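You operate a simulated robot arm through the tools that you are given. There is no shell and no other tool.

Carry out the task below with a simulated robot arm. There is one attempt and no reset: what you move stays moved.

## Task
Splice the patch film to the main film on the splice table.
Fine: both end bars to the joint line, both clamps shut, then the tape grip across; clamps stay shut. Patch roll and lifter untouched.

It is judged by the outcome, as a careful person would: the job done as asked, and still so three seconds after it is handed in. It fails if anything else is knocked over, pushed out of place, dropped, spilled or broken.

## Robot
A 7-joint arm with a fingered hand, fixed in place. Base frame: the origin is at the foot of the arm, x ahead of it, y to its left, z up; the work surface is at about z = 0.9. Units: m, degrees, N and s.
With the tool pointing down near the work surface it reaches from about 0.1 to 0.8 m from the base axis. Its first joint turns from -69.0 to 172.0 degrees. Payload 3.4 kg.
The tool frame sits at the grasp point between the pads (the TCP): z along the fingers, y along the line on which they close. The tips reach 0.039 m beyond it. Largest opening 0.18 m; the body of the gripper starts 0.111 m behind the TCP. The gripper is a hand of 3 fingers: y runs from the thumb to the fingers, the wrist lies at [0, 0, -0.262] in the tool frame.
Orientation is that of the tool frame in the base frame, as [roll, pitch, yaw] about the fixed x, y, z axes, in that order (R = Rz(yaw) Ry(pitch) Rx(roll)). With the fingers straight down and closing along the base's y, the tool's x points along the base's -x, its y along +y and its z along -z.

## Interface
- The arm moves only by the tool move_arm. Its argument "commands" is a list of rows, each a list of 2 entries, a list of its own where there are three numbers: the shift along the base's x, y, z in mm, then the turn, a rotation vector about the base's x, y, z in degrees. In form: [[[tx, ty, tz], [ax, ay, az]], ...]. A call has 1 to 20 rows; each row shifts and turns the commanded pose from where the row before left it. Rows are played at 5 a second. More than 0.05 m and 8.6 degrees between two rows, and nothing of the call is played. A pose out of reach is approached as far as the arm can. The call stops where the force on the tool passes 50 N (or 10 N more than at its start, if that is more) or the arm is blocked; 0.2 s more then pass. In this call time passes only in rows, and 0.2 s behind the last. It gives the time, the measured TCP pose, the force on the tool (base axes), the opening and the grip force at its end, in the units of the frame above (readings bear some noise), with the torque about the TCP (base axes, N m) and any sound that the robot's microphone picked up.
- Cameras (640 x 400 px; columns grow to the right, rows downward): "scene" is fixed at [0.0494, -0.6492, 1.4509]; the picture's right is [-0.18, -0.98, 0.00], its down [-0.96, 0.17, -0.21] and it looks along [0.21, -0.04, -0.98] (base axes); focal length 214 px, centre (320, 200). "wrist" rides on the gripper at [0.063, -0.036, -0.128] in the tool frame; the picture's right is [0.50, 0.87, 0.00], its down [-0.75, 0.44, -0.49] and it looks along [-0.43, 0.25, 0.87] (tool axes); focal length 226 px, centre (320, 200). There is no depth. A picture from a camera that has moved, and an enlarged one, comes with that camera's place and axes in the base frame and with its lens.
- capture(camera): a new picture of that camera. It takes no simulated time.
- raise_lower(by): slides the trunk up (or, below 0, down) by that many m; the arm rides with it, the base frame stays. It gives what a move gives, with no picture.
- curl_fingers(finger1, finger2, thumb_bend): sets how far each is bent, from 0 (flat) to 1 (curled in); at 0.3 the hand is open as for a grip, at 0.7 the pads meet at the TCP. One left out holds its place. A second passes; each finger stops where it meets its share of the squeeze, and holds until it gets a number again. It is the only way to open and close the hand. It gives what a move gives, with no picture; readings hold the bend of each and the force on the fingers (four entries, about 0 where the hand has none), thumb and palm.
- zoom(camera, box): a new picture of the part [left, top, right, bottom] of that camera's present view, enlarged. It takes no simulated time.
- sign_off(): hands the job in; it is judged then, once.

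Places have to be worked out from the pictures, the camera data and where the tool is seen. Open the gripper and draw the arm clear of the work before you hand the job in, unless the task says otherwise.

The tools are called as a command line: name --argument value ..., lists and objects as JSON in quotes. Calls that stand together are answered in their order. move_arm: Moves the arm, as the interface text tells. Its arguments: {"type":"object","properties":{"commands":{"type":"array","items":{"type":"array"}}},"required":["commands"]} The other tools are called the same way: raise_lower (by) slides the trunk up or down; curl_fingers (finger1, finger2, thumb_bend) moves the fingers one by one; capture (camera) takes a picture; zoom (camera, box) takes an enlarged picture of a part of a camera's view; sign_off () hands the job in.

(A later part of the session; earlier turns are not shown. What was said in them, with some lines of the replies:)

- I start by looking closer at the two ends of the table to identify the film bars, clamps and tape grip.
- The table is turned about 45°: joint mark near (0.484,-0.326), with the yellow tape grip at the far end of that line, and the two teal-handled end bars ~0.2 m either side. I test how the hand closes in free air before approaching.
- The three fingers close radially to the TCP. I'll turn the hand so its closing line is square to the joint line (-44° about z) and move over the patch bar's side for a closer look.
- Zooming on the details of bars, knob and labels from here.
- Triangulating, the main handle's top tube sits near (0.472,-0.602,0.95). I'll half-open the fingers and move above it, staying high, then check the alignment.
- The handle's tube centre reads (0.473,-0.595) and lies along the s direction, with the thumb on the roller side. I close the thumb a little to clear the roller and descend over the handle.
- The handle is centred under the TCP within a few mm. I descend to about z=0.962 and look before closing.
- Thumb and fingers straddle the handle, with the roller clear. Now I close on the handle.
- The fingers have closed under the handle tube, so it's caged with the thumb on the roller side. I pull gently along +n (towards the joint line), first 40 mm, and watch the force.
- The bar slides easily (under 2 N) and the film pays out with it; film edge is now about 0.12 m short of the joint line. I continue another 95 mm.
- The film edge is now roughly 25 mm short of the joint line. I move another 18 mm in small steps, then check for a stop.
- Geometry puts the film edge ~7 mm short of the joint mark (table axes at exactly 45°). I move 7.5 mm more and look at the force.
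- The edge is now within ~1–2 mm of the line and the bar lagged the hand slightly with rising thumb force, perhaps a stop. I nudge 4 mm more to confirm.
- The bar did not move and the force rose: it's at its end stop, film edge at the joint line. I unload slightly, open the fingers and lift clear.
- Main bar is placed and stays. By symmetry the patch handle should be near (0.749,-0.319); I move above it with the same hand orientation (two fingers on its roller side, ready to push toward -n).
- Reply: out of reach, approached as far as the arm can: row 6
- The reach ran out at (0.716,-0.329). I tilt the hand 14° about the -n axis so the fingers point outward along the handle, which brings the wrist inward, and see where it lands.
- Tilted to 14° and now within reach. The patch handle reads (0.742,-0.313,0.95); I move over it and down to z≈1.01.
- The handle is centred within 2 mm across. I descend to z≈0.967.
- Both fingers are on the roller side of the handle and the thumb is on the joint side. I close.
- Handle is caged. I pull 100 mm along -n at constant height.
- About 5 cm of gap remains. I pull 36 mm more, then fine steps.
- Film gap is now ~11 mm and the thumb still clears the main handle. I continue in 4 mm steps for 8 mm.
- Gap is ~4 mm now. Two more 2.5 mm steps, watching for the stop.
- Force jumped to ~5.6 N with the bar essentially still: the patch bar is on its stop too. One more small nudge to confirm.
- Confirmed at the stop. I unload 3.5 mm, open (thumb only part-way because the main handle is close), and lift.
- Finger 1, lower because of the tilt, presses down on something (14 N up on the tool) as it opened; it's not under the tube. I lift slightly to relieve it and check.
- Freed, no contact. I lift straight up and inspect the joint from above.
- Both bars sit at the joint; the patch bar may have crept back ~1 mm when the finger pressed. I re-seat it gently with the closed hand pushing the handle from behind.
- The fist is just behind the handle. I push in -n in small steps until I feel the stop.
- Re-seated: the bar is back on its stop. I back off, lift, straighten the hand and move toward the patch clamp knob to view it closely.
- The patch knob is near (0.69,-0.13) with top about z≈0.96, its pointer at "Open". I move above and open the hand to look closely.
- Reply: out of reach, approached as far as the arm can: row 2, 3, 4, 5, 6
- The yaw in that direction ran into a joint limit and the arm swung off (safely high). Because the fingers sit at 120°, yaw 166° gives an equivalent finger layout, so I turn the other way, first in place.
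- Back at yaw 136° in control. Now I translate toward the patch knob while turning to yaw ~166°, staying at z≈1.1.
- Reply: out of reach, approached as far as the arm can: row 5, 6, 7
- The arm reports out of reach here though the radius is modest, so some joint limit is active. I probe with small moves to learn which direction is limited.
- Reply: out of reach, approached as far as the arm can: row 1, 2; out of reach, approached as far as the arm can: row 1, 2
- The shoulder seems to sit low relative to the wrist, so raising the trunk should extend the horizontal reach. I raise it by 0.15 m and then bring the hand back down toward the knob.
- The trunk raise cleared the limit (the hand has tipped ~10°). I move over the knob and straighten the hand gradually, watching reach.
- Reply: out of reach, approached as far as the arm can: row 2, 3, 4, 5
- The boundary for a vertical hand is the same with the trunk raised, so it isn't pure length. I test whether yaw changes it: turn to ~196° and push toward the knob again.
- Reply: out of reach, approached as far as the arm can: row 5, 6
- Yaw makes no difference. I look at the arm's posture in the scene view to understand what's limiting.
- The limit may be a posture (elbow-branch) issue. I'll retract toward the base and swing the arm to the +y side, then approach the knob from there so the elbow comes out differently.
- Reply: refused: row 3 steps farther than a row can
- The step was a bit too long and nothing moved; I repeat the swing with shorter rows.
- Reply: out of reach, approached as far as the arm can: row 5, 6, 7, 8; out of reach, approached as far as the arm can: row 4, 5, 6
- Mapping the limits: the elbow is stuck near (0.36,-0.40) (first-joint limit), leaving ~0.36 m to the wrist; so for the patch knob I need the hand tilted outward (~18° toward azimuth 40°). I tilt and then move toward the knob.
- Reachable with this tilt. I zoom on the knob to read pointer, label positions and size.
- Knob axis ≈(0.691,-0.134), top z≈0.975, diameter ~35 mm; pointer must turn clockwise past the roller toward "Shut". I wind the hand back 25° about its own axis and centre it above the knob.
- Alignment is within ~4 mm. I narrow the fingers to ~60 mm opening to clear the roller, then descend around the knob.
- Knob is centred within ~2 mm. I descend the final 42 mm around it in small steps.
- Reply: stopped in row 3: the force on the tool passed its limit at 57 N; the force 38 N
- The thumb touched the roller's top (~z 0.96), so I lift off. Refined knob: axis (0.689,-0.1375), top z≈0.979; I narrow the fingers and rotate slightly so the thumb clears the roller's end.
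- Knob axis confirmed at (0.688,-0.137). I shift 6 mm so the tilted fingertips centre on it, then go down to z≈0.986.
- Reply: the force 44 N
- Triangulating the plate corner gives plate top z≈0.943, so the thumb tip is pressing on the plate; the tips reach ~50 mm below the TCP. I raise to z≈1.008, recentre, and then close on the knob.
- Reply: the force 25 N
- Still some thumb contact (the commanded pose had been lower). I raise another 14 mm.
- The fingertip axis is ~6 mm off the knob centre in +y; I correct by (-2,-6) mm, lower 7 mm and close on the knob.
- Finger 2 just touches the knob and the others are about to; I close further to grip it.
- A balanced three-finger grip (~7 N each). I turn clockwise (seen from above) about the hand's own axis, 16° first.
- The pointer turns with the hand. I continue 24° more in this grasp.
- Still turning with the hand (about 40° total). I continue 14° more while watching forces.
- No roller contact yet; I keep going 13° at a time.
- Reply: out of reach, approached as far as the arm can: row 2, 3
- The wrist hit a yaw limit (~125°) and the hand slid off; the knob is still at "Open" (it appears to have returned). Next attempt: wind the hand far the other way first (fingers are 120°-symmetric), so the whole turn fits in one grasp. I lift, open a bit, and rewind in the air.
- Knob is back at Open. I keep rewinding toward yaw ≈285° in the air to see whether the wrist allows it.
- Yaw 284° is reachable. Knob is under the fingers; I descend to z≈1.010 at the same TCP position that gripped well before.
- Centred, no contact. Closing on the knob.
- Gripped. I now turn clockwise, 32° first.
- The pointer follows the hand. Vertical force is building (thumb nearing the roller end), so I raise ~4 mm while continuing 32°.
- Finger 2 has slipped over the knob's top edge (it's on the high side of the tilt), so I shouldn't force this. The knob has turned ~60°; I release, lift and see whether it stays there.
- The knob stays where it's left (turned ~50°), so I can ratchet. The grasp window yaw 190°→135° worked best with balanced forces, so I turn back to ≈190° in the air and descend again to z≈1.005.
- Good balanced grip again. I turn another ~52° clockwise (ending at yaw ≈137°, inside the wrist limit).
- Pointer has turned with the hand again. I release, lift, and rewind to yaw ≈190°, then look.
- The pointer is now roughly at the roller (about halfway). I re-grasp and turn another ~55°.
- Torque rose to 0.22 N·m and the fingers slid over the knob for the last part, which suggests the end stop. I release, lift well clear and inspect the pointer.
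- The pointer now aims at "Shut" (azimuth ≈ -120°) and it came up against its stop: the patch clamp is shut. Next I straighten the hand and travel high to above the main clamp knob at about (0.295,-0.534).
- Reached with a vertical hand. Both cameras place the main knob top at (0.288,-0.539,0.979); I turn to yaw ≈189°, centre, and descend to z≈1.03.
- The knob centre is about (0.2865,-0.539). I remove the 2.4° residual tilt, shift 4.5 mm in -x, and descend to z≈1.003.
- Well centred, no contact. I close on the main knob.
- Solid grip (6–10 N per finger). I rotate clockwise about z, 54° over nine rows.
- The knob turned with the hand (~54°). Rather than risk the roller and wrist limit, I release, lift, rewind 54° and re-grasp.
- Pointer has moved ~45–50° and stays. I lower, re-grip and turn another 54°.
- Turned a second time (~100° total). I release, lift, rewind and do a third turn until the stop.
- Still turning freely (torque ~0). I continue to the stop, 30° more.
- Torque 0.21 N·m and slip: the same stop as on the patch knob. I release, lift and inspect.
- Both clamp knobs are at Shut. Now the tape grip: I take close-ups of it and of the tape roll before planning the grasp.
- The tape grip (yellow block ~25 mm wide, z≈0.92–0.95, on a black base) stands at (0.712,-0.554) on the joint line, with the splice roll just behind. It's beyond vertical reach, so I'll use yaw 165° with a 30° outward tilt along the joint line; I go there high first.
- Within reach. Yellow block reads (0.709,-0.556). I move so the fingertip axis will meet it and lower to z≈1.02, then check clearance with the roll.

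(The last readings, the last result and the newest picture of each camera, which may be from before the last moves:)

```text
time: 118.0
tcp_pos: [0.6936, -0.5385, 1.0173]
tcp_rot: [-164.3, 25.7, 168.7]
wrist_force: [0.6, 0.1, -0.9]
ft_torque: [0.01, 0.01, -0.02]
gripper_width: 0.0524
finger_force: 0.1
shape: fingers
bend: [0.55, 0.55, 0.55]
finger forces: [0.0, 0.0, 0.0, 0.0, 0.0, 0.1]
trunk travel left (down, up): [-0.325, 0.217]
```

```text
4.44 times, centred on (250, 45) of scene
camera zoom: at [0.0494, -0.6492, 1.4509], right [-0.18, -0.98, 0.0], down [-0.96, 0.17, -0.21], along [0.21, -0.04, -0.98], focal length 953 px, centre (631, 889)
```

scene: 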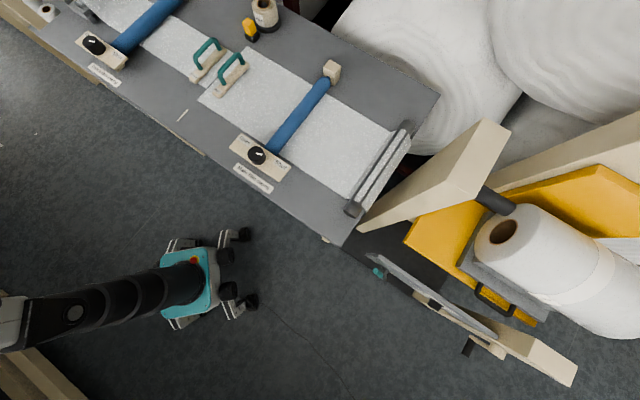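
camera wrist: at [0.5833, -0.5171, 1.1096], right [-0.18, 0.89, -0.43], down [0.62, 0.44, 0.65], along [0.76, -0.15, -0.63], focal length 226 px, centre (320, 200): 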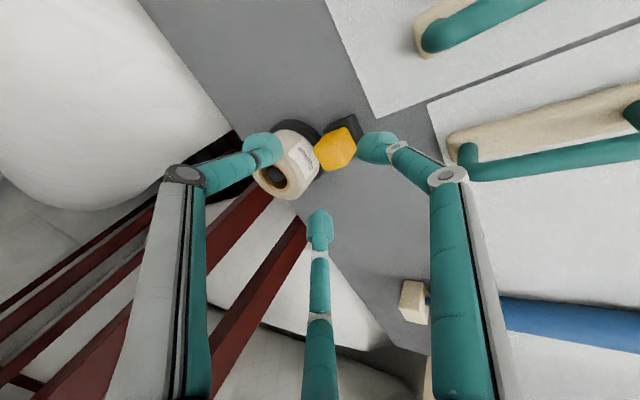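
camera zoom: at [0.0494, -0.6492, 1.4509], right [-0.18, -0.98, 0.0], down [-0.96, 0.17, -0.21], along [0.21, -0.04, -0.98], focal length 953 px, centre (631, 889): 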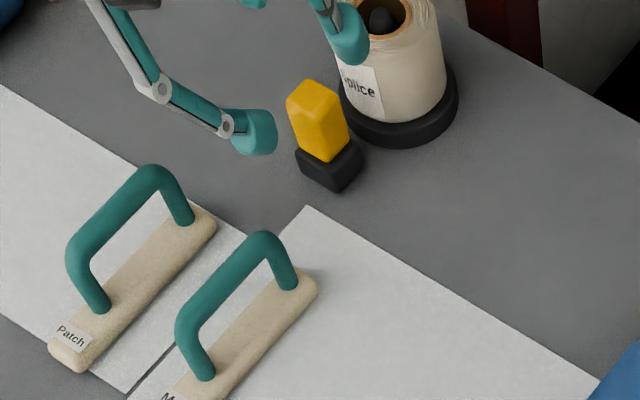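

The thumb passes close to the roll, so I narrow the digits (≈40 mm opening), shift slightly outward to centre on the block, and lower in small steps.

curl_fingers --finger1 0.57 --finger2 0.57 --thumb_bend 0.59

move_arm --commands '[[[1, -2, -8], [0, 0, 0]], [[0, 0, -8], [0, 0, 0]]]'

capture --camera "wrist"

zoom --camera "scene" --box '[210, 0, 290, 60]'

```text
time: 119.0
tcp_pos: [0.6945, -0.539, 1.0188]
tcp_rot: [-164.4, 25.6, 168.9]
wrist_force: [-0.2, -0.1, 0.6]
ft_torque: [0.02, -0.01, -0.02]
gripper_width: 0.0438
finger_force: 0.0
shape: fingers
bend: [0.56, 0.56, 0.59]
finger forces: [0.0, 0.0, 0.0, 0.0, 0.0, 0.0]
trunk travel left (down, up): [-0.325, 0.217]
```

```text
time: 119.6
tcp_pos: [0.6933, -0.5413, 1.0036]
tcp_rot: [-164.3, 25.6, 168.9]
wrist_force: [0.2, 0.1, 0.1]
ft_torque: [0.01, 0.02, -0.05]
gripper_width: 0.044
finger_force: 0.1
shape: fingers
bend: [0.56, 0.56, 0.59]
finger forces: [0.1, 0.1, 0.1, 0.0, 0.1, 0.0]
trunk travel left (down, up): [-0.325, 0.217]
```

```text
taken
camera wrist: at [0.5836, -0.5186, 1.0943], right [-0.18, 0.89, -0.43], down [0.62, 0.44, 0.65], along [0.76, -0.15, -0.63], focal length 226 px, centre (320, 200)
```

wrist: 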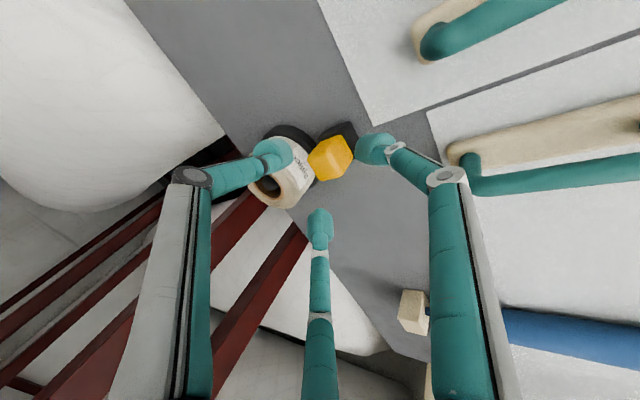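

```text
6.67 times, centred on (250, 30) of scene
camera zoom: at [0.0494, -0.6492, 1.4509], right [-0.18, -0.98, 0.0], down [-0.96, 0.17, -0.21], along [0.21, -0.04, -0.98], focal length 1430 px, centre (787, 1333)
```

zoom: 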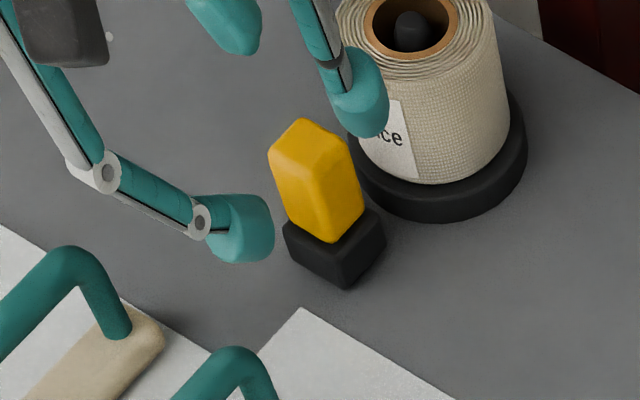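

Triangulated: thumb tip clears the roll by ~13 mm; the near finger (finger 1) is lower due to the tilt. I shift 4 mm outward along the joint line and lower to TCP z≈0.967.

move_arm --commands '[[[3, -3, -8], [0, 0, 0]], [[0, 0, -10], [0, 0, 0]], [[0, 0, -10], [0, 0, 0]], [[0, 0, -8], [0, 0, 0]]]'

capture --camera "wrist"

zoom --camera "scene" --box '[210, 0, 290, 60]'

```text
time: 120.6
tcp_pos: [0.6977, -0.5433, 0.9658]
tcp_rot: [-164.3, 25.6, 168.9]
wrist_force: [-0.1, -0.2, -0.3]
ft_torque: [0.01, -0.01, 0.02]
gripper_width: 0.0437
finger_force: 0.0
shape: fingers
bend: [0.56, 0.56, 0.59]
finger forces: [0.0, 0.1, 0.1, 0.0, 0.0, 0.1]
trunk travel left (down, up): [-0.325, 0.217]
```

```text
taken
camera wrist: at [0.5871, -0.5218, 1.0578], right [-0.18, 0.89, -0.43], down [0.62, 0.44, 0.65], along [0.76, -0.15, -0.63], focal length 226 px, centre (320, 200)
```

wrist: 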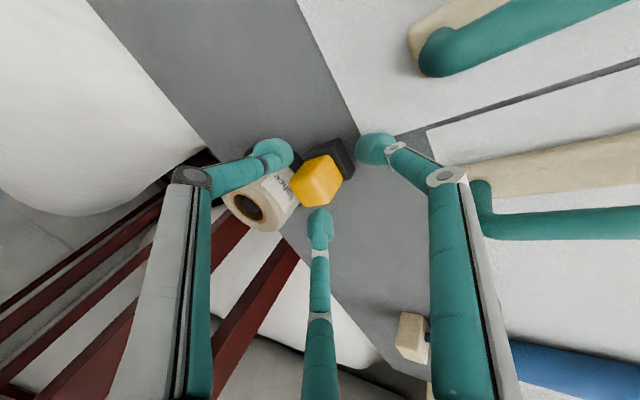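

```text
6.67 times, centred on (250, 30) of scene
camera zoom: at [0.0494, -0.6492, 1.4509], right [-0.18, -0.98, 0.0], down [-0.96, 0.17, -0.21], along [0.21, -0.04, -0.98], focal length 1430 px, centre (787, 1333)
```

zoom: 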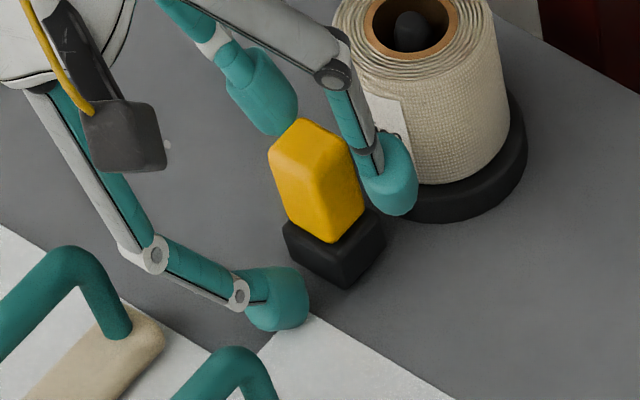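

Digits surround the block with no contact. I close all three onto it.

curl_fingers --finger1 0.7 --finger2 0.7 --thumb_bend 0.7

capture --camera "wrist"

zoom --camera "scene" --box '[210, 0, 290, 60]'

```text
time: 121.6
tcp_pos: [0.6976, -0.5449, 0.9675]
tcp_rot: [-164.4, 25.5, 168.7]
wrist_force: [-2.2, -1.9, -0.5]
ft_torque: [0.03, 0.13, -0.09]
gripper_width: 0.0179
finger_force: 9.7
shape: fingers
bend: [0.65, 0.63, 0.65]
finger forces: [5.6, 5.4, 0.0, 0.1, 8.6, 0.1]
trunk travel left (down, up): [-0.325, 0.217]
```

```text
taken
camera wrist: at [0.5867, -0.5222, 1.0579], right [-0.18, 0.89, -0.43], down [0.62, 0.44, 0.65], along [0.76, -0.15, -0.63], focal length 226 px, centre (320, 200)
```

wrist: 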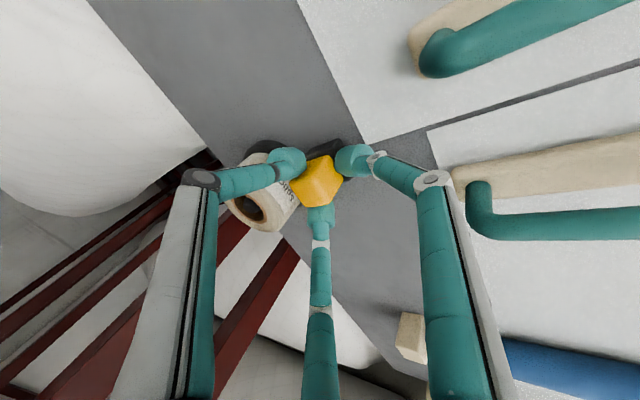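

```text
6.67 times, centred on (250, 30) of scene
camera zoom: at [0.0494, -0.6492, 1.4509], right [-0.18, -0.98, 0.0], down [-0.96, 0.17, -0.21], along [0.21, -0.04, -0.98], focal length 1430 px, centre (787, 1333)
```

zoom: 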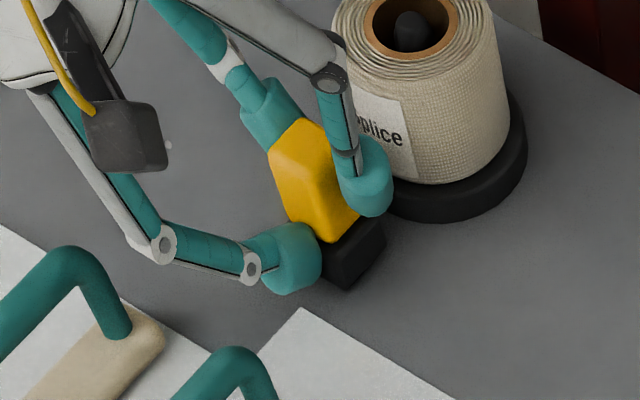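

Good, even grip. I start pulling along the joint line toward the near edge, 12 mm first.

move_arm --commands '[[[-4.2, 4.2, 0], [0, 0, 0]], [[-4.2, 4.2, 0], [0, 0, 0]]]'

zoom --camera "scene" --box '[210, 0, 290, 60]'

```text
time: 122.2
tcp_pos: [0.6895, -0.5362, 0.9671]
tcp_rot: [-164.3, 25.7, 168.8]
wrist_force: [-2.5, -2.4, -0.5]
ft_torque: [-0.01, 0.1, -0.09]
gripper_width: 0.0176
finger_force: 10.3
shape: fingers
bend: [0.65, 0.63, 0.65]
finger forces: [5.7, 5.3, 0.1, 0.0, 9.0, 0.0]
trunk travel left (down, up): [-0.325, 0.217]
```

```text
6.67 times, centred on (250, 30) of scene
camera zoom: at [0.0494, -0.6492, 1.4509], right [-0.18, -0.98, 0.0], down [-0.96, 0.17, -0.21], along [0.21, -0.04, -0.98], focal length 1430 px, centre (787, 1333)
```

zoom: 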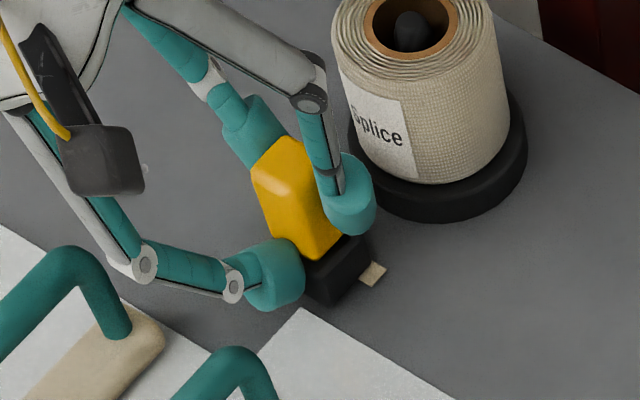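

The grip slides easily and the tape is being laid. I continue 48 mm and check clearance at the handles.

move_arm --commands '[[[-5.66, 5.66, 0], [0, 0, 0]], [[-5.66, 5.66, 0], [0, 0, 0]], [[-5.66, 5.66, 0], [0, 0, 0]], [[-5.66, 5.66, 0], [0, 0, 0]], [[-5.66, 5.66, 0], [0, 0, 0]], [[-5.66, 5.66, 0], [0, 0, 0]]]'

zoom --camera "scene" --box '[180, 10, 280, 100]'

capture --camera "wrist"

```text
time: 123.6
tcp_pos: [0.6553, -0.5014, 0.966]
tcp_rot: [-164.3, 25.7, 168.8]
wrist_force: [-2.1, -2.8, -1.8]
ft_torque: [0.01, 0.1, -0.1]
gripper_width: 0.0162
finger_force: 9.6
shape: fingers
bend: [0.66, 0.63, 0.65]
finger forces: [4.9, 5.3, 0.0, 0.0, 9.3, 0.0]
trunk travel left (down, up): [-0.325, 0.217]
```

```text
4.44 times, centred on (230, 55) of scene
camera zoom: at [0.0494, -0.6492, 1.4509], right [-0.18, -0.98, 0.0], down [-0.96, 0.17, -0.21], along [0.21, -0.04, -0.98], focal length 953 px, centre (720, 844)
```

zoom: 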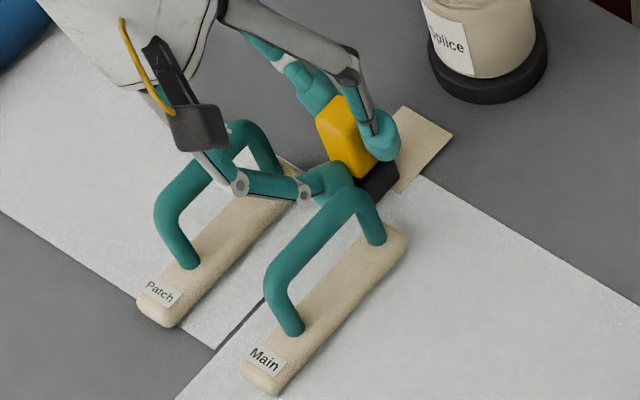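

```text
taken
camera wrist: at [0.544, -0.4791, 1.058], right [-0.18, 0.89, -0.43], down [0.62, 0.44, 0.65], along [0.76, -0.15, -0.63], focal length 226 px, centre (320, 200)
```

wrist: 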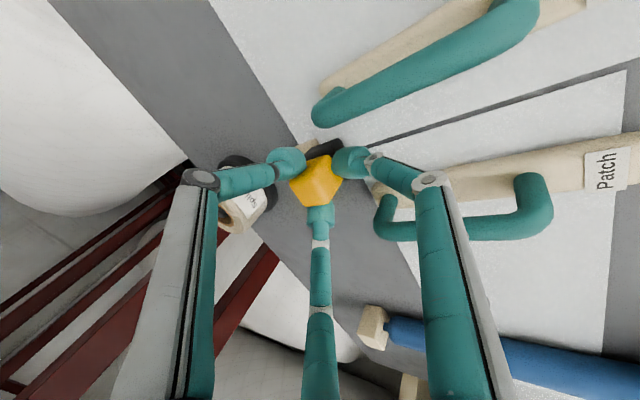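

Geometry check: the leading finger runs above the gap between the handles; thumb-to-main-handle clearance is only ~3 mm, so I advance in short moves watching forces.

move_arm --commands '[[[-4.2, 4.2, 0], [0, 0, 0]], [[-4.2, 4.2, 0], [0, 0, 0]], [[-4.2, 4.2, 0], [0, 0, 0]], [[-4.2, 4.2, 0], [0, 0, 0]]]'

zoom --camera "scene" --box '[180, 10, 280, 100]'

capture --camera "wrist"

```text
time: 124.6
tcp_pos: [0.6388, -0.4851, 0.9671]
tcp_rot: [-164.4, 25.6, 168.8]
wrist_force: [-1.5, -3.9, -3.5]
ft_torque: [-0.01, 0.11, -0.11]
gripper_width: 0.0162
finger_force: 9.3
shape: fingers
bend: [0.66, 0.63, 0.65]
finger forces: [4.4, 5.3, 0.0, 0.0, 9.2, 0.0]
trunk travel left (down, up): [-0.325, 0.217]
```

```text
4.44 times, centred on (230, 55) of scene
camera zoom: at [0.0494, -0.6492, 1.4509], right [-0.18, -0.98, 0.0], down [-0.96, 0.17, -0.21], along [0.21, -0.04, -0.98], focal length 953 px, centre (720, 844)
```

zoom: 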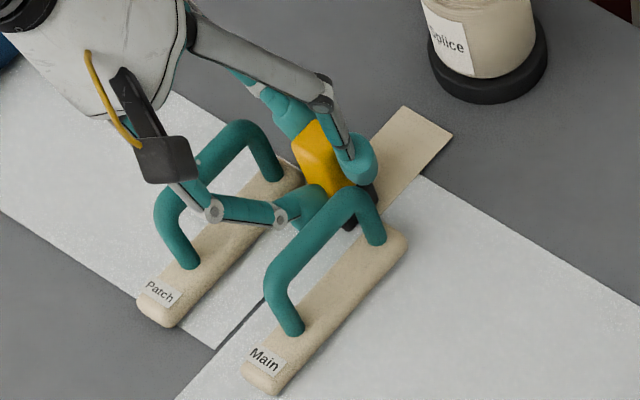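

```text
taken
camera wrist: at [0.5276, -0.4626, 1.0582], right [-0.18, 0.89, -0.43], down [0.62, 0.44, 0.65], along [0.76, -0.15, -0.63], focal length 226 px, centre (320, 200)
```

wrist: 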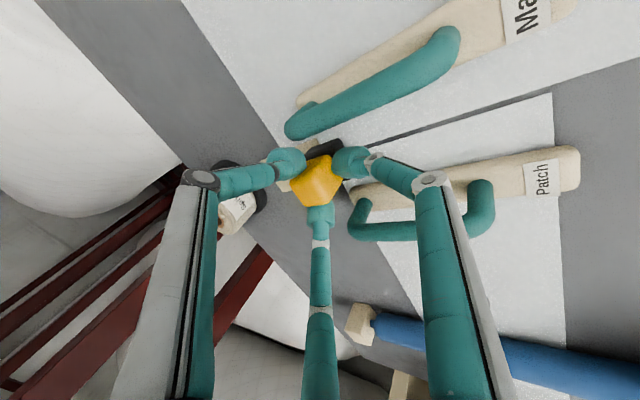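

Still clear (thumb–handle gap visible, forces small). Continuing 24 mm.

move_arm --commands '[[[-4.2, 4.2, 0], [0, 0, 0]], [[-4.2, 4.2, 0], [0, 0, 0]], [[-4.2, 4.2, 0], [0, 0, 0]], [[-4.2, 4.2, 0], [0, 0, 0]]]'

zoom --camera "scene" --box '[180, 10, 280, 100]'

capture --camera "wrist"

```text
time: 125.6
tcp_pos: [0.6216, -0.4685, 0.9657]
tcp_rot: [-164.2, 25.6, 168.8]
wrist_force: [-3.3, -2.2, -3.0]
ft_torque: [0.05, 0.13, -0.09]
gripper_width: 0.0157
finger_force: 9.5
shape: fingers
bend: [0.66, 0.63, 0.65]
finger forces: [4.7, 5.4, 0.0, 0.0, 9.0, 0.0]
trunk travel left (down, up): [-0.325, 0.217]
```

```text
4.44 times, centred on (230, 55) of scene
camera zoom: at [0.0494, -0.6492, 1.4509], right [-0.18, -0.98, 0.0], down [-0.96, 0.17, -0.21], along [0.21, -0.04, -0.98], focal length 953 px, centre (720, 844)
```

zoom: 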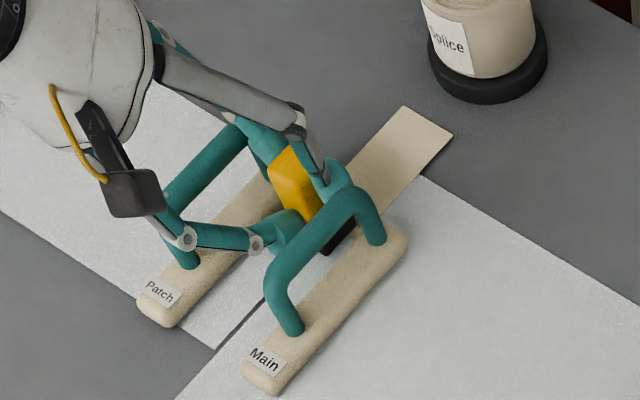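

```text
taken
camera wrist: at [0.5107, -0.4458, 1.0583], right [-0.18, 0.89, -0.43], down [0.62, 0.44, 0.65], along [0.76, -0.15, -0.63], focal length 226 px, centre (320, 200)
```

wrist: 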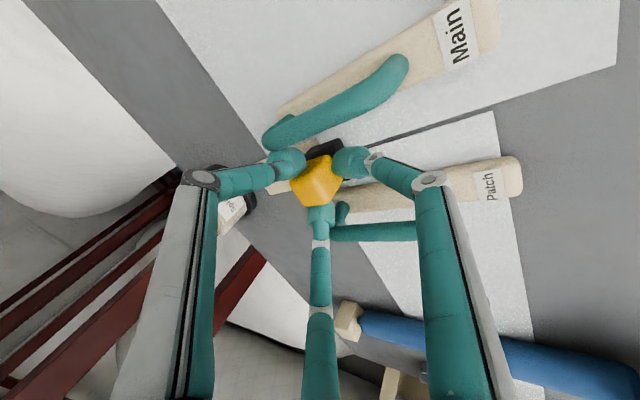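

No contact forces so far. Continuing carefully another 24 mm.

move_arm --commands '[[[-4.2, 4.2, 0], [0, 0, 0]], [[-4.2, 4.2, 0], [0, 0, 0]], [[-4.2, 4.2, 0], [0, 0, 0]], [[-4.2, 4.2, 0], [0, 0, 0]]]'

zoom --camera "scene" --box '[180, 10, 280, 100]'

capture --camera "wrist"

```text
time: 126.6
tcp_pos: [0.605, -0.4523, 0.9668]
tcp_rot: [-164.3, 25.6, 168.8]
wrist_force: [-3.2, -3.5, -4.6]
ft_torque: [0.01, 0.16, -0.1]
gripper_width: 0.016
finger_force: 9.2
shape: fingers
bend: [0.66, 0.63, 0.65]
finger forces: [4.3, 5.2, 0.0, 0.0, 9.3, 0.0]
trunk travel left (down, up): [-0.325, 0.217]
```

```text
4.44 times, centred on (230, 55) of scene
camera zoom: at [0.0494, -0.6492, 1.4509], right [-0.18, -0.98, 0.0], down [-0.96, 0.17, -0.21], along [0.21, -0.04, -0.98], focal length 953 px, centre (720, 844)
```

zoom: 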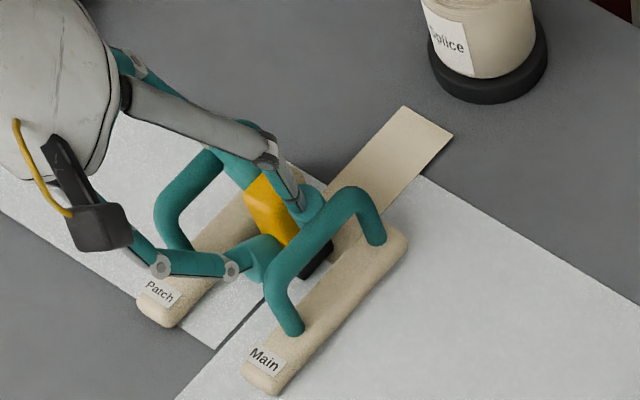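

```text
taken
camera wrist: at [0.494, -0.429, 1.0583], right [-0.18, 0.89, -0.43], down [0.62, 0.44, 0.65], along [0.76, -0.15, -0.63], focal length 226 px, centre (320, 200)
```

wrist: 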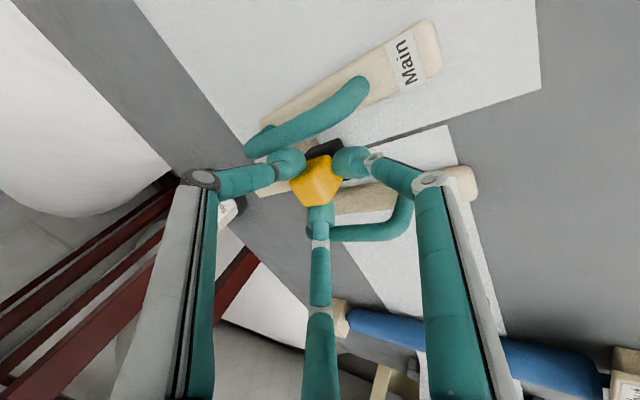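

Passing cleanly through the handle corridor, bars unmoved. I continue 36 mm.

move_arm --commands '[[[-4.2, 4.2, 0], [0, 0, 0]], [[-4.2, 4.2, 0], [0, 0, 0]], [[-4.2, 4.2, 0], [0, 0, 0]], [[-4.2, 4.2, 0], [0, 0, 0]], [[-4.2, 4.2, 0], [0, 0, 0]], [[-4.2, 4.2, 0], [0, 0, 0]]]'

zoom --camera "scene" --box '[160, 20, 270, 120]'

capture --camera "wrist"

```text
time: 128.0
tcp_pos: [0.5795, -0.4259, 0.9657]
tcp_rot: [-164.2, 25.7, 168.8]
wrist_force: [-3.2, -3.6, -3.0]
ft_torque: [-0.04, 0.18, -0.15]
gripper_width: 0.0162
finger_force: 9.5
shape: fingers
bend: [0.66, 0.63, 0.65]
finger forces: [4.3, 5.1, 0.0, 0.0, 10.1, 0.0]
trunk travel left (down, up): [-0.325, 0.217]
```

```text
4.00 times, centred on (215, 70) of scene
camera zoom: at [0.0494, -0.6492, 1.4509], right [-0.18, -0.98, 0.0], down [-0.96, 0.17, -0.21], along [0.21, -0.04, -0.98], focal length 858 px, centre (740, 720)
```

zoom: 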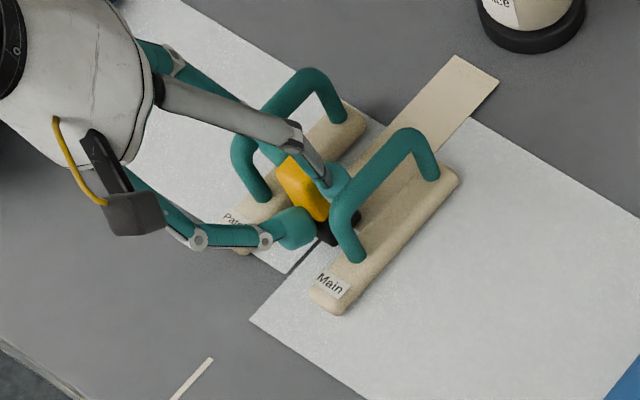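

```text
taken
camera wrist: at [0.4681, -0.403, 1.0582], right [-0.18, 0.89, -0.43], down [0.62, 0.44, 0.65], along [0.76, -0.15, -0.63], focal length 226 px, centre (320, 200)
```

wrist: 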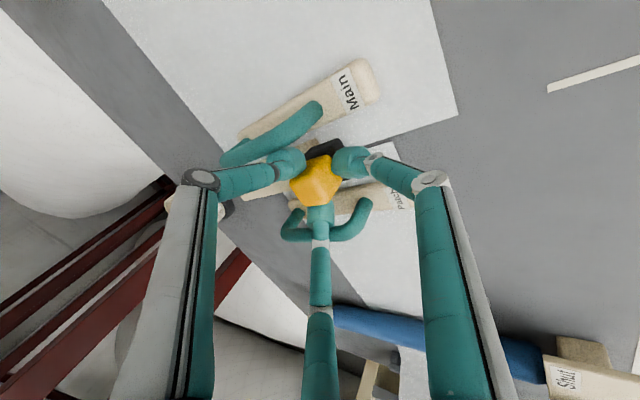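

Grip is about two-thirds of the way. I continue 60 mm.

move_arm --commands '[[[-4.25, 4.25, 0], [0, 0, 0]], [[-4.25, 4.25, 0], [0, 0, 0]], [[-4.25, 4.25, 0], [0, 0, 0]], [[-4.25, 4.25, 0], [0, 0, 0]], [[-4.25, 4.25, 0], [0, 0, 0]], [[-4.25, 4.25, 0], [0, 0, 0]], [[-4.25, 4.25, 0], [0, 0, 0]], [[-4.25, 4.25, 0], [0, 0, 0]], [[-4.25, 4.25, 0], [0, 0, 0]], [[-4.25, 4.25, 0], [0, 0, 0]]]'

zoom --camera "scene" --box '[150, 20, 270, 130]'

capture --camera "wrist"

```text
time: 130.2
tcp_pos: [0.5375, -0.3839, 0.9669]
tcp_rot: [-164.3, 25.7, 168.8]
wrist_force: [-1.8, -2.8, -2.9]
ft_torque: [-0.02, 0.11, -0.08]
gripper_width: 0.016
finger_force: 9.4
shape: fingers
bend: [0.66, 0.63, 0.65]
finger forces: [4.4, 5.6, 0.0, 0.1, 9.3, 0.0]
trunk travel left (down, up): [-0.325, 0.217]
```

```text
3.64 times, centred on (210, 75) of scene
camera zoom: at [0.0494, -0.6492, 1.4509], right [-0.18, -0.98, 0.0], down [-0.96, 0.17, -0.21], along [0.21, -0.04, -0.98], focal length 780 px, centre (720, 654)
```

zoom: 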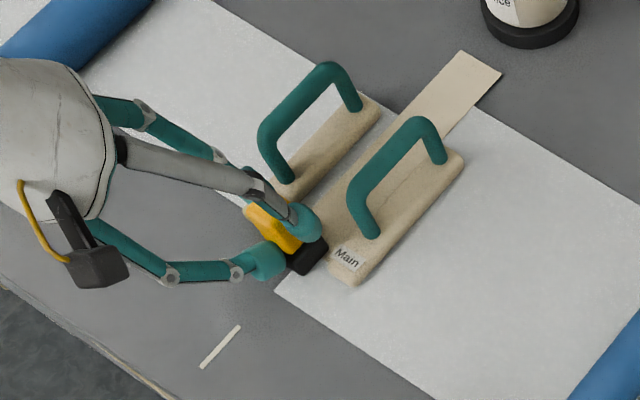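

```text
taken
camera wrist: at [0.4265, -0.3616, 1.0582], right [-0.18, 0.89, -0.43], down [0.62, 0.44, 0.65], along [0.76, -0.15, -0.63], focal length 226 px, centre (320, 200)
```

wrist: 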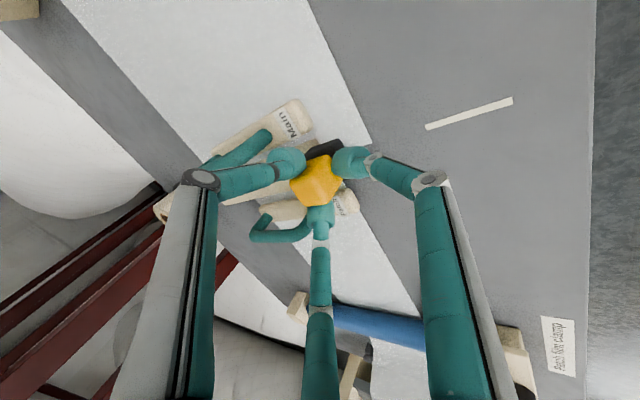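

Past the handles; film's near edge is ~33 mm ahead. I continue 42 mm in steps.

move_arm --commands '[[[-4.25, 4.25, 0], [0, 0, 0]], [[-4.25, 4.25, 0], [0, 0, 0]], [[-4.25, 4.25, 0], [0, 0, 0]], [[-4.25, 4.25, 0], [0, 0, 0]], [[-4.25, 4.25, 0], [0, 0, 0]], [[-4.25, 4.25, 0], [0, 0, 0]], [[-4.25, 4.25, 0], [0, 0, 0]]]'

zoom --camera "scene" --box '[150, 20, 270, 130]'

capture --camera "wrist"

```text
time: 131.8
tcp_pos: [0.5075, -0.3542, 0.9673]
tcp_rot: [-164.2, 25.5, 168.8]
wrist_force: [-2.0, -3.0, -5.4]
ft_torque: [0.01, 0.16, -0.08]
gripper_width: 0.0159
finger_force: 9.5
shape: fingers
bend: [0.66, 0.63, 0.65]
finger forces: [4.2, 5.4, 0.0, 0.1, 8.7, 0.1]
trunk travel left (down, up): [-0.325, 0.217]
```

```text
3.64 times, centred on (210, 75) of scene
camera zoom: at [0.0494, -0.6492, 1.4509], right [-0.18, -0.98, 0.0], down [-0.96, 0.17, -0.21], along [0.21, -0.04, -0.98], focal length 780 px, centre (720, 654)
```

zoom: 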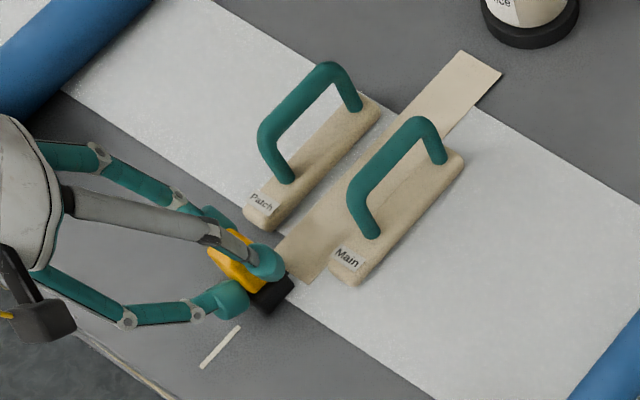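

```text
taken
camera wrist: at [0.3967, -0.3319, 1.0587], right [-0.18, 0.89, -0.43], down [0.62, 0.44, 0.65], along [0.76, -0.15, -0.63], focal length 226 px, centre (320, 200)
```

wrist: 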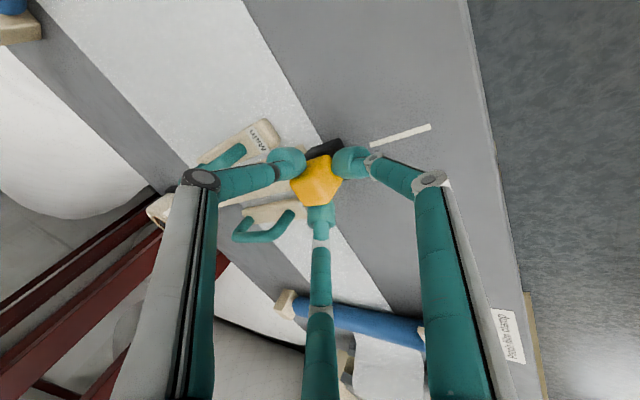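

The grip is now at the near film edge with tape laid over the joint. I continue in small steps toward the mark, feeling for a stop.

move_arm --commands '[[[-2.85, 2.85, 0], [0, 0, 0]], [[-2.85, 2.85, 0], [0, 0, 0]], [[-2.85, 2.85, 0], [0, 0, 0]], [[-2.85, 2.85, 0], [0, 0, 0]]]'

zoom --camera "scene" --box '[150, 40, 250, 130]'

```text
time: 132.8
tcp_pos: [0.4971, -0.3421, 0.9672]
tcp_rot: [-164.4, 25.8, 168.9]
wrist_force: [5.8, -8.9, 0.4]
ft_torque: [-0.23, -0.13, -0.05]
gripper_width: 0.009
finger_force: 7.0
shape: fingers
bend: [0.7, 0.63, 0.64]
finger forces: [0.1, 5.5, 0.1, 0.0, 8.0, 0.0]
trunk travel left (down, up): [-0.325, 0.217]
```

```text
4.44 times, centred on (200, 85) of scene
camera zoom: at [0.0494, -0.6492, 1.4509], right [-0.18, -0.98, 0.0], down [-0.96, 0.17, -0.21], along [0.21, -0.04, -0.98], focal length 953 px, centre (853, 711)
```

zoom: 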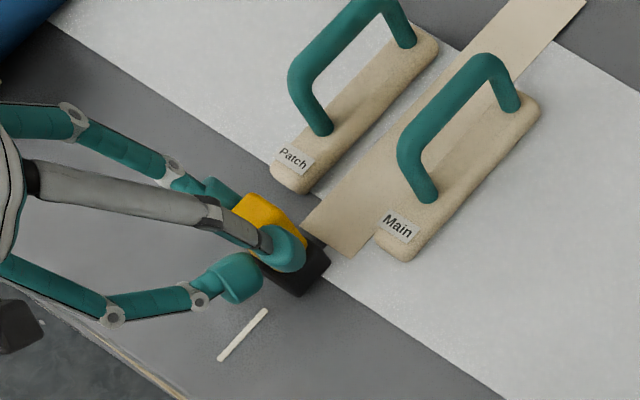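

The force along the line jumped to ~10 N and the near finger lost contact: that's the end stop. One 2.5 mm nudge to confirm.

move_arm --commands '[[[-1.8, 1.8, 0], [0, 0, 0]]]'

zoom --camera "scene" --box '[150, 40, 250, 130]'

capture --camera "wrist"

```text
time: 133.2
tcp_pos: [0.4948, -0.3399, 0.9674]
tcp_rot: [-164.3, 25.7, 168.8]
wrist_force: [4.8, -9.0, 0.0]
ft_torque: [-0.24, -0.15, -0.06]
gripper_width: 0.0091
finger_force: 6.4
shape: fingers
bend: [0.7, 0.63, 0.64]
finger forces: [0.0, 5.8, 0.0, 0.0, 8.0, 0.0]
trunk travel left (down, up): [-0.325, 0.217]
```

```text
4.44 times, centred on (200, 85) of scene
camera zoom: at [0.0494, -0.6492, 1.4509], right [-0.18, -0.98, 0.0], down [-0.96, 0.17, -0.21], along [0.21, -0.04, -0.98], focal length 953 px, centre (853, 711)
```

zoom: 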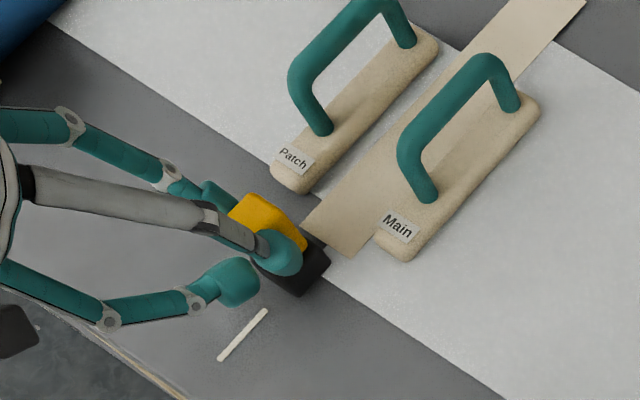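

```text
taken
camera wrist: at [0.3842, -0.3187, 1.0587], right [-0.18, 0.89, -0.43], down [0.62, 0.44, 0.65], along [0.76, -0.15, -0.63], focal length 226 px, centre (320, 200)
```

wrist: 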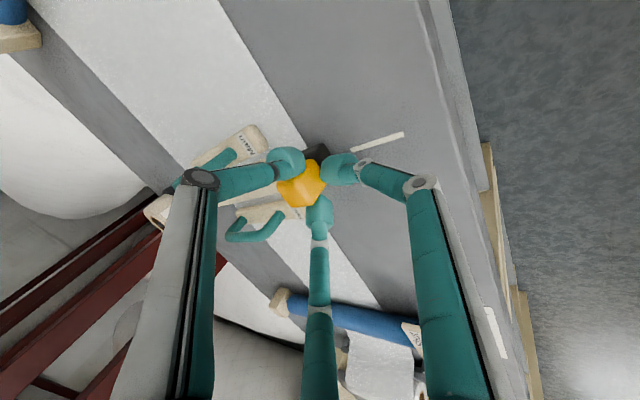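

The block stays put while the fingers slip, so it is at its end stop with tape across both films. I ease back 5 mm, open the digits and lift straight up.

move_arm --commands '[[[3.5, -3.5, 0], [0, 0, 0]]]'

curl_fingers --finger1 0.56 --finger2 0.56 --thumb_bend 0.56

zoom --camera "scene" --box '[150, 40, 250, 130]'

capture --camera "wrist"

```text
time: 133.6
tcp_pos: [0.497, -0.3434, 0.967]
tcp_rot: [-164.3, 25.6, 168.8]
wrist_force: [-1.6, -5.1, 2.0]
ft_torque: [-0.13, 0.01, -0.15]
gripper_width: 0.0087
finger_force: 7.7
shape: fingers
bend: [0.7, 0.63, 0.65]
finger forces: [0.0, 5.9, 0.1, 0.1, 10.0, 0.1]
trunk travel left (down, up): [-0.325, 0.217]
```

```text
time: 134.6
tcp_pos: [0.4977, -0.3437, 0.9662]
tcp_rot: [-164.3, 25.7, 168.9]
wrist_force: [-0.2, 0.0, -0.4]
ft_torque: [-0.01, 0.0, -0.03]
gripper_width: 0.0487
finger_force: 0.1
shape: fingers
bend: [0.56, 0.56, 0.56]
finger forces: [0.1, 0.0, 0.0, 0.0, 0.0, 0.1]
trunk travel left (down, up): [-0.325, 0.217]
```

```text
4.44 times, centred on (200, 85) of scene
camera zoom: at [0.0494, -0.6492, 1.4509], right [-0.18, -0.98, 0.0], down [-0.96, 0.17, -0.21], along [0.21, -0.04, -0.98], focal length 953 px, centre (853, 711)
```

zoom: 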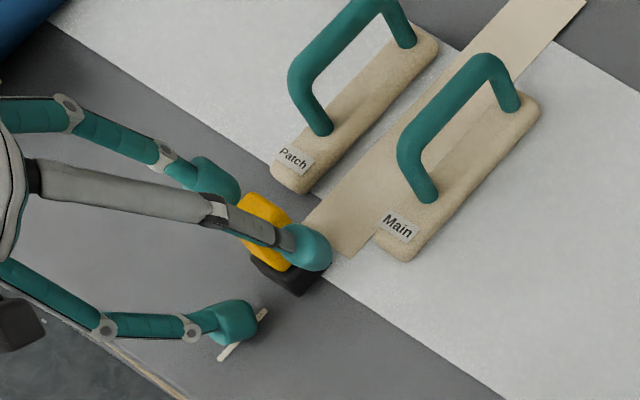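

```text
taken
camera wrist: at [0.3871, -0.3216, 1.0587], right [-0.18, 0.89, -0.43], down [0.62, 0.44, 0.65], along [0.76, -0.15, -0.63], focal length 226 px, centre (320, 200)
```

wrist: 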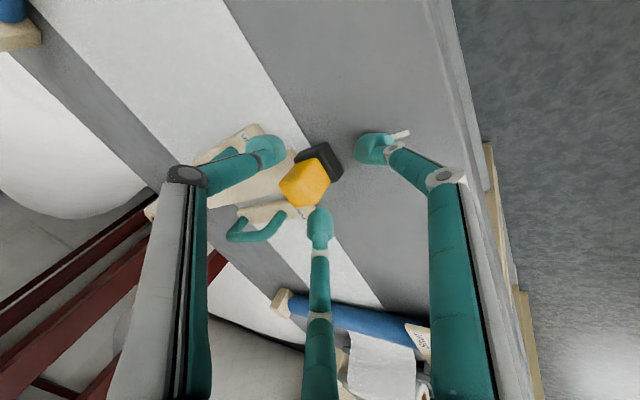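

All digits are free of the block. I lift straight up and away.

move_arm --commands '[[[0, 0, 10], [0, 0, 0]], [[0, 0, 20], [0, 0, 0]], [[0, 0, 30], [0, 0, 0]], [[0, 0, 40], [0, 0, 0]], [[0, 0, 40], [0, 0, 0]], [[-15, 10, 40], [0, 0, 0]], [[-25, 20, 30], [0, 0, 0]]]'

capture --camera "scene"

zoom --camera "scene" --box '[150, 20, 270, 130]'

capture --camera "wrist"

```text
time: 136.2
tcp_pos: [0.4563, -0.3108, 1.1791]
tcp_rot: [-164.3, 25.7, 169.0]
wrist_force: [0.2, -0.7, 0.7]
ft_torque: [0.01, -0.02, 0.0]
gripper_width: 0.0485
finger_force: 0.1
shape: fingers
bend: [0.56, 0.56, 0.56]
finger forces: [0.0, 0.1, 0.0, 0.0, 0.0, 0.1]
trunk travel left (down, up): [-0.325, 0.217]
```

```text
taken
```

scene: 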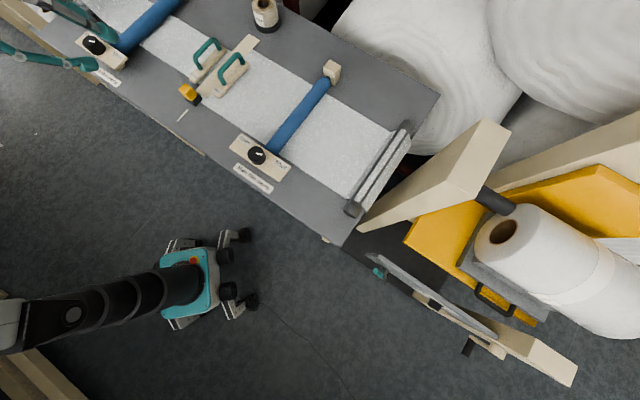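

```text
3.64 times, centred on (210, 75) of scene
camera zoom: at [0.0494, -0.6492, 1.4509], right [-0.18, -0.98, 0.0], down [-0.96, 0.17, -0.21], along [0.21, -0.04, -0.98], focal length 780 px, centre (720, 654)
```

zoom: 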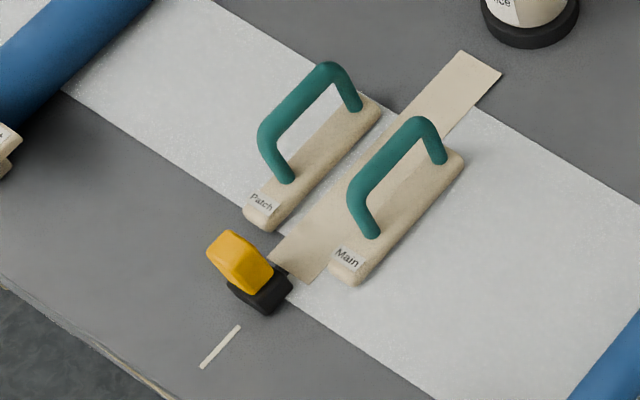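

```text
taken
camera wrist: at [0.3447, -0.2888, 1.2702], right [-0.18, 0.88, -0.43], down [0.62, 0.44, 0.65], along [0.76, -0.15, -0.63], focal length 226 px, centre (320, 200)
```

wrist: 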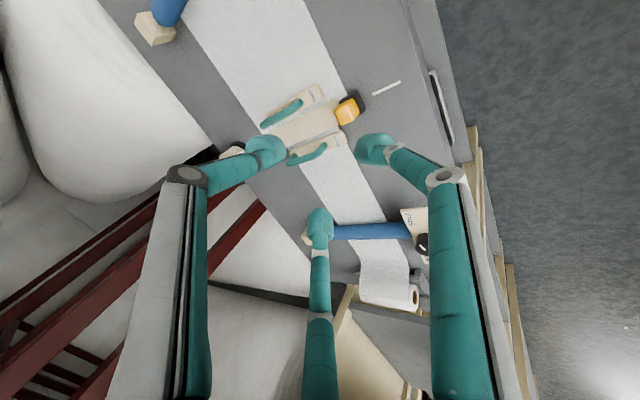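

The tape lies along the full joint and the grip rests at the near end. I check both clamp pointers once more and the patch roll area.

zoom --camera "scene" --box '[210, 110, 310, 200]'

zoom --camera "scene" --box '[60, 10, 140, 90]'

zoom --camera "scene" --box '[0, 0, 160, 100]'

```text
4.44 times, centred on (260, 155) of scene
camera zoom: at [0.0494, -0.6492, 1.4509], right [-0.18, -0.98, 0.0], down [-0.96, 0.17, -0.21], along [0.21, -0.04, -0.98], focal length 953 px, centre (587, 400)
```

zoom: 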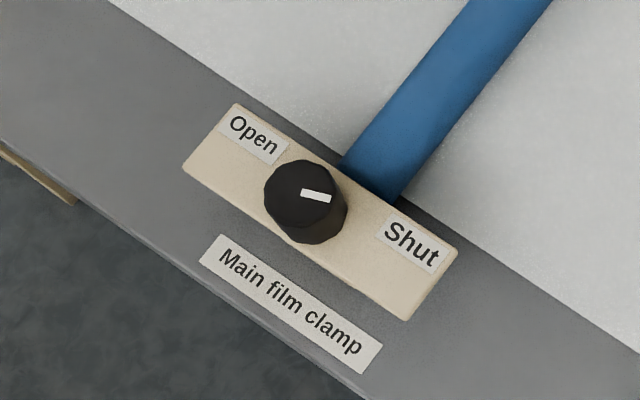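

```text
5.00 times, centred on (100, 50) of scene
camera zoom: at [0.0494, -0.6492, 1.4509], right [-0.18, -0.98, 0.0], down [-0.96, 0.17, -0.21], along [0.21, -0.04, -0.98], focal length 1072 px, centre (1420, 950)
```

zoom: 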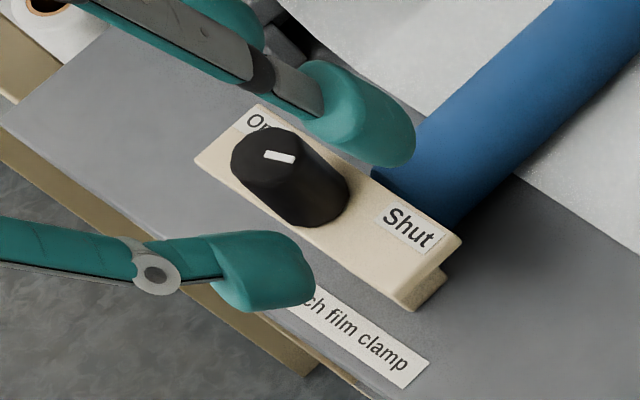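

```text
4.00 times, centred on (80, 50) of scene
camera zoom: at [0.0494, -0.6492, 1.4509], right [-0.18, -0.98, 0.0], down [-0.96, 0.17, -0.21], along [0.21, -0.04, -0.98], focal length 858 px, centre (1280, 800)
```

zoom: 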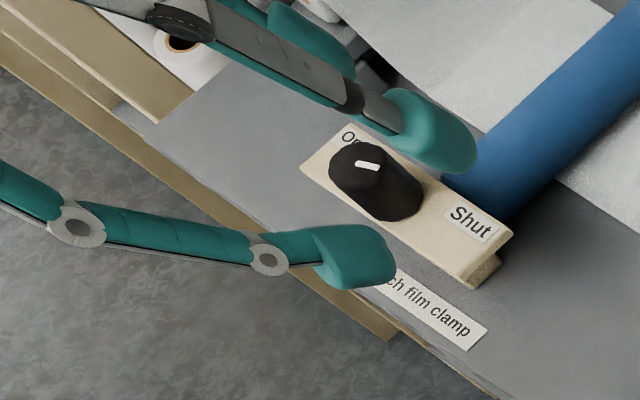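

Both pointers sit at the same Shut stop position and nothing else is disturbed. I retract the arm toward the base and open the hand fully.

move_arm --commands '[[[-15, 5, 25], [0, 0, 0]], [[-20, 5, 25], [0, 0, 0]], [[-20, 5, 20], [0, 0, 0]]]'

curl_fingers --finger1 0.3 --finger2 0.3 --thumb_bend 0.3

capture --camera "scene"

zoom --camera "scene" --box '[40, 0, 280, 150]'

```text
time: 137.0
tcp_pos: [0.4017, -0.2964, 1.2488]
tcp_rot: [-164.1, 25.9, 168.9]
wrist_force: [-0.5, 0.1, -0.9]
ft_torque: [-0.01, -0.03, 0.04]
gripper_width: 0.0484
finger_force: 0.0
shape: fingers
bend: [0.56, 0.56, 0.56]
finger forces: [0.0, 0.0, 0.0, 0.0, 0.1, 0.1]
trunk travel left (down, up): [-0.325, 0.217]
```

```text
time: 138.0
tcp_pos: [0.4033, -0.2982, 1.2482]
tcp_rot: [-164.4, 25.6, 168.9]
wrist_force: [-0.9, -0.8, -0.1]
ft_torque: [0.01, 0.02, -0.01]
gripper_width: 0.1512
finger_force: 0.2
shape: fingers
bend: [0.3, 0.3, 0.3]
finger forces: [0.0, 0.0, 0.0, 0.0, 0.0, 0.0]
trunk travel left (down, up): [-0.325, 0.217]
```

```text
taken
```

scene: 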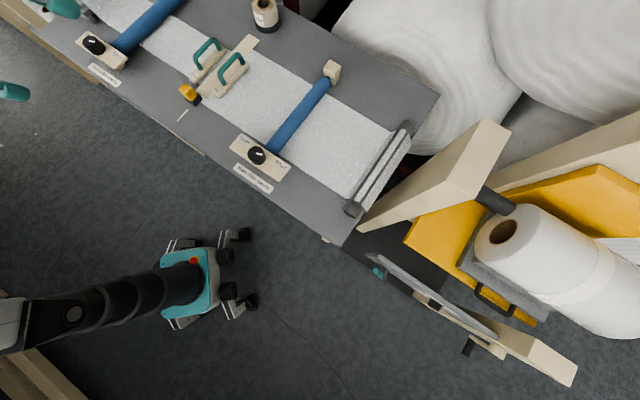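

```text
2.67 times, centred on (160, 75) of scene
camera zoom: at [0.0494, -0.6492, 1.4509], right [-0.18, -0.98, 0.0], down [-0.96, 0.17, -0.21], along [0.21, -0.04, -0.98], focal length 572 px, centre (747, 533)
```

zoom: 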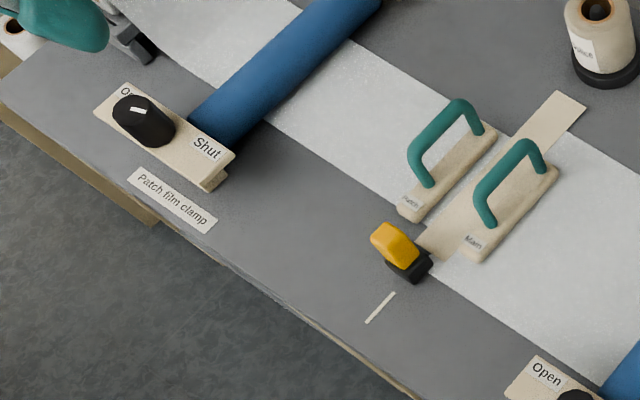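

Both bars are at the joint line, both clamps are shut, the tape is drawn across, and the hand is open and clear of the work. I hand the job in.

sign_off

```text
The job is handed in.
```

The splice is done and handed in: both film end bars are at the joint line, both clamps are shut, and the tape is laid across the joint.

- **End bars:** I pulled each bar until it hit its stop. The film edges then meet at the joint line with a gap of a few millimetres. The patch bar crept back about a millimetre when I let go, so I pushed it onto its stop again before clamping.
- **Clamps:** Both knobs turned until they would go no further, and both pointers aim at Shut. The patch knob took several tries: one slipped back to Open when the wrist reached its limit, and a finger pressed on the clamp roller or plate before I repositioned.
- **Tape:** I pulled the grip along the joint from the far side to its stop at the near edge. The tape covers the joint between the bars, and the bars did not move as the grip passed.
- **Everything else:** I did not touch the patch roll or the lifter, and I saw nothing else out of place in the last pictures. The hand is open and clear of the table. The trunk is still 0.15 m above where it started.
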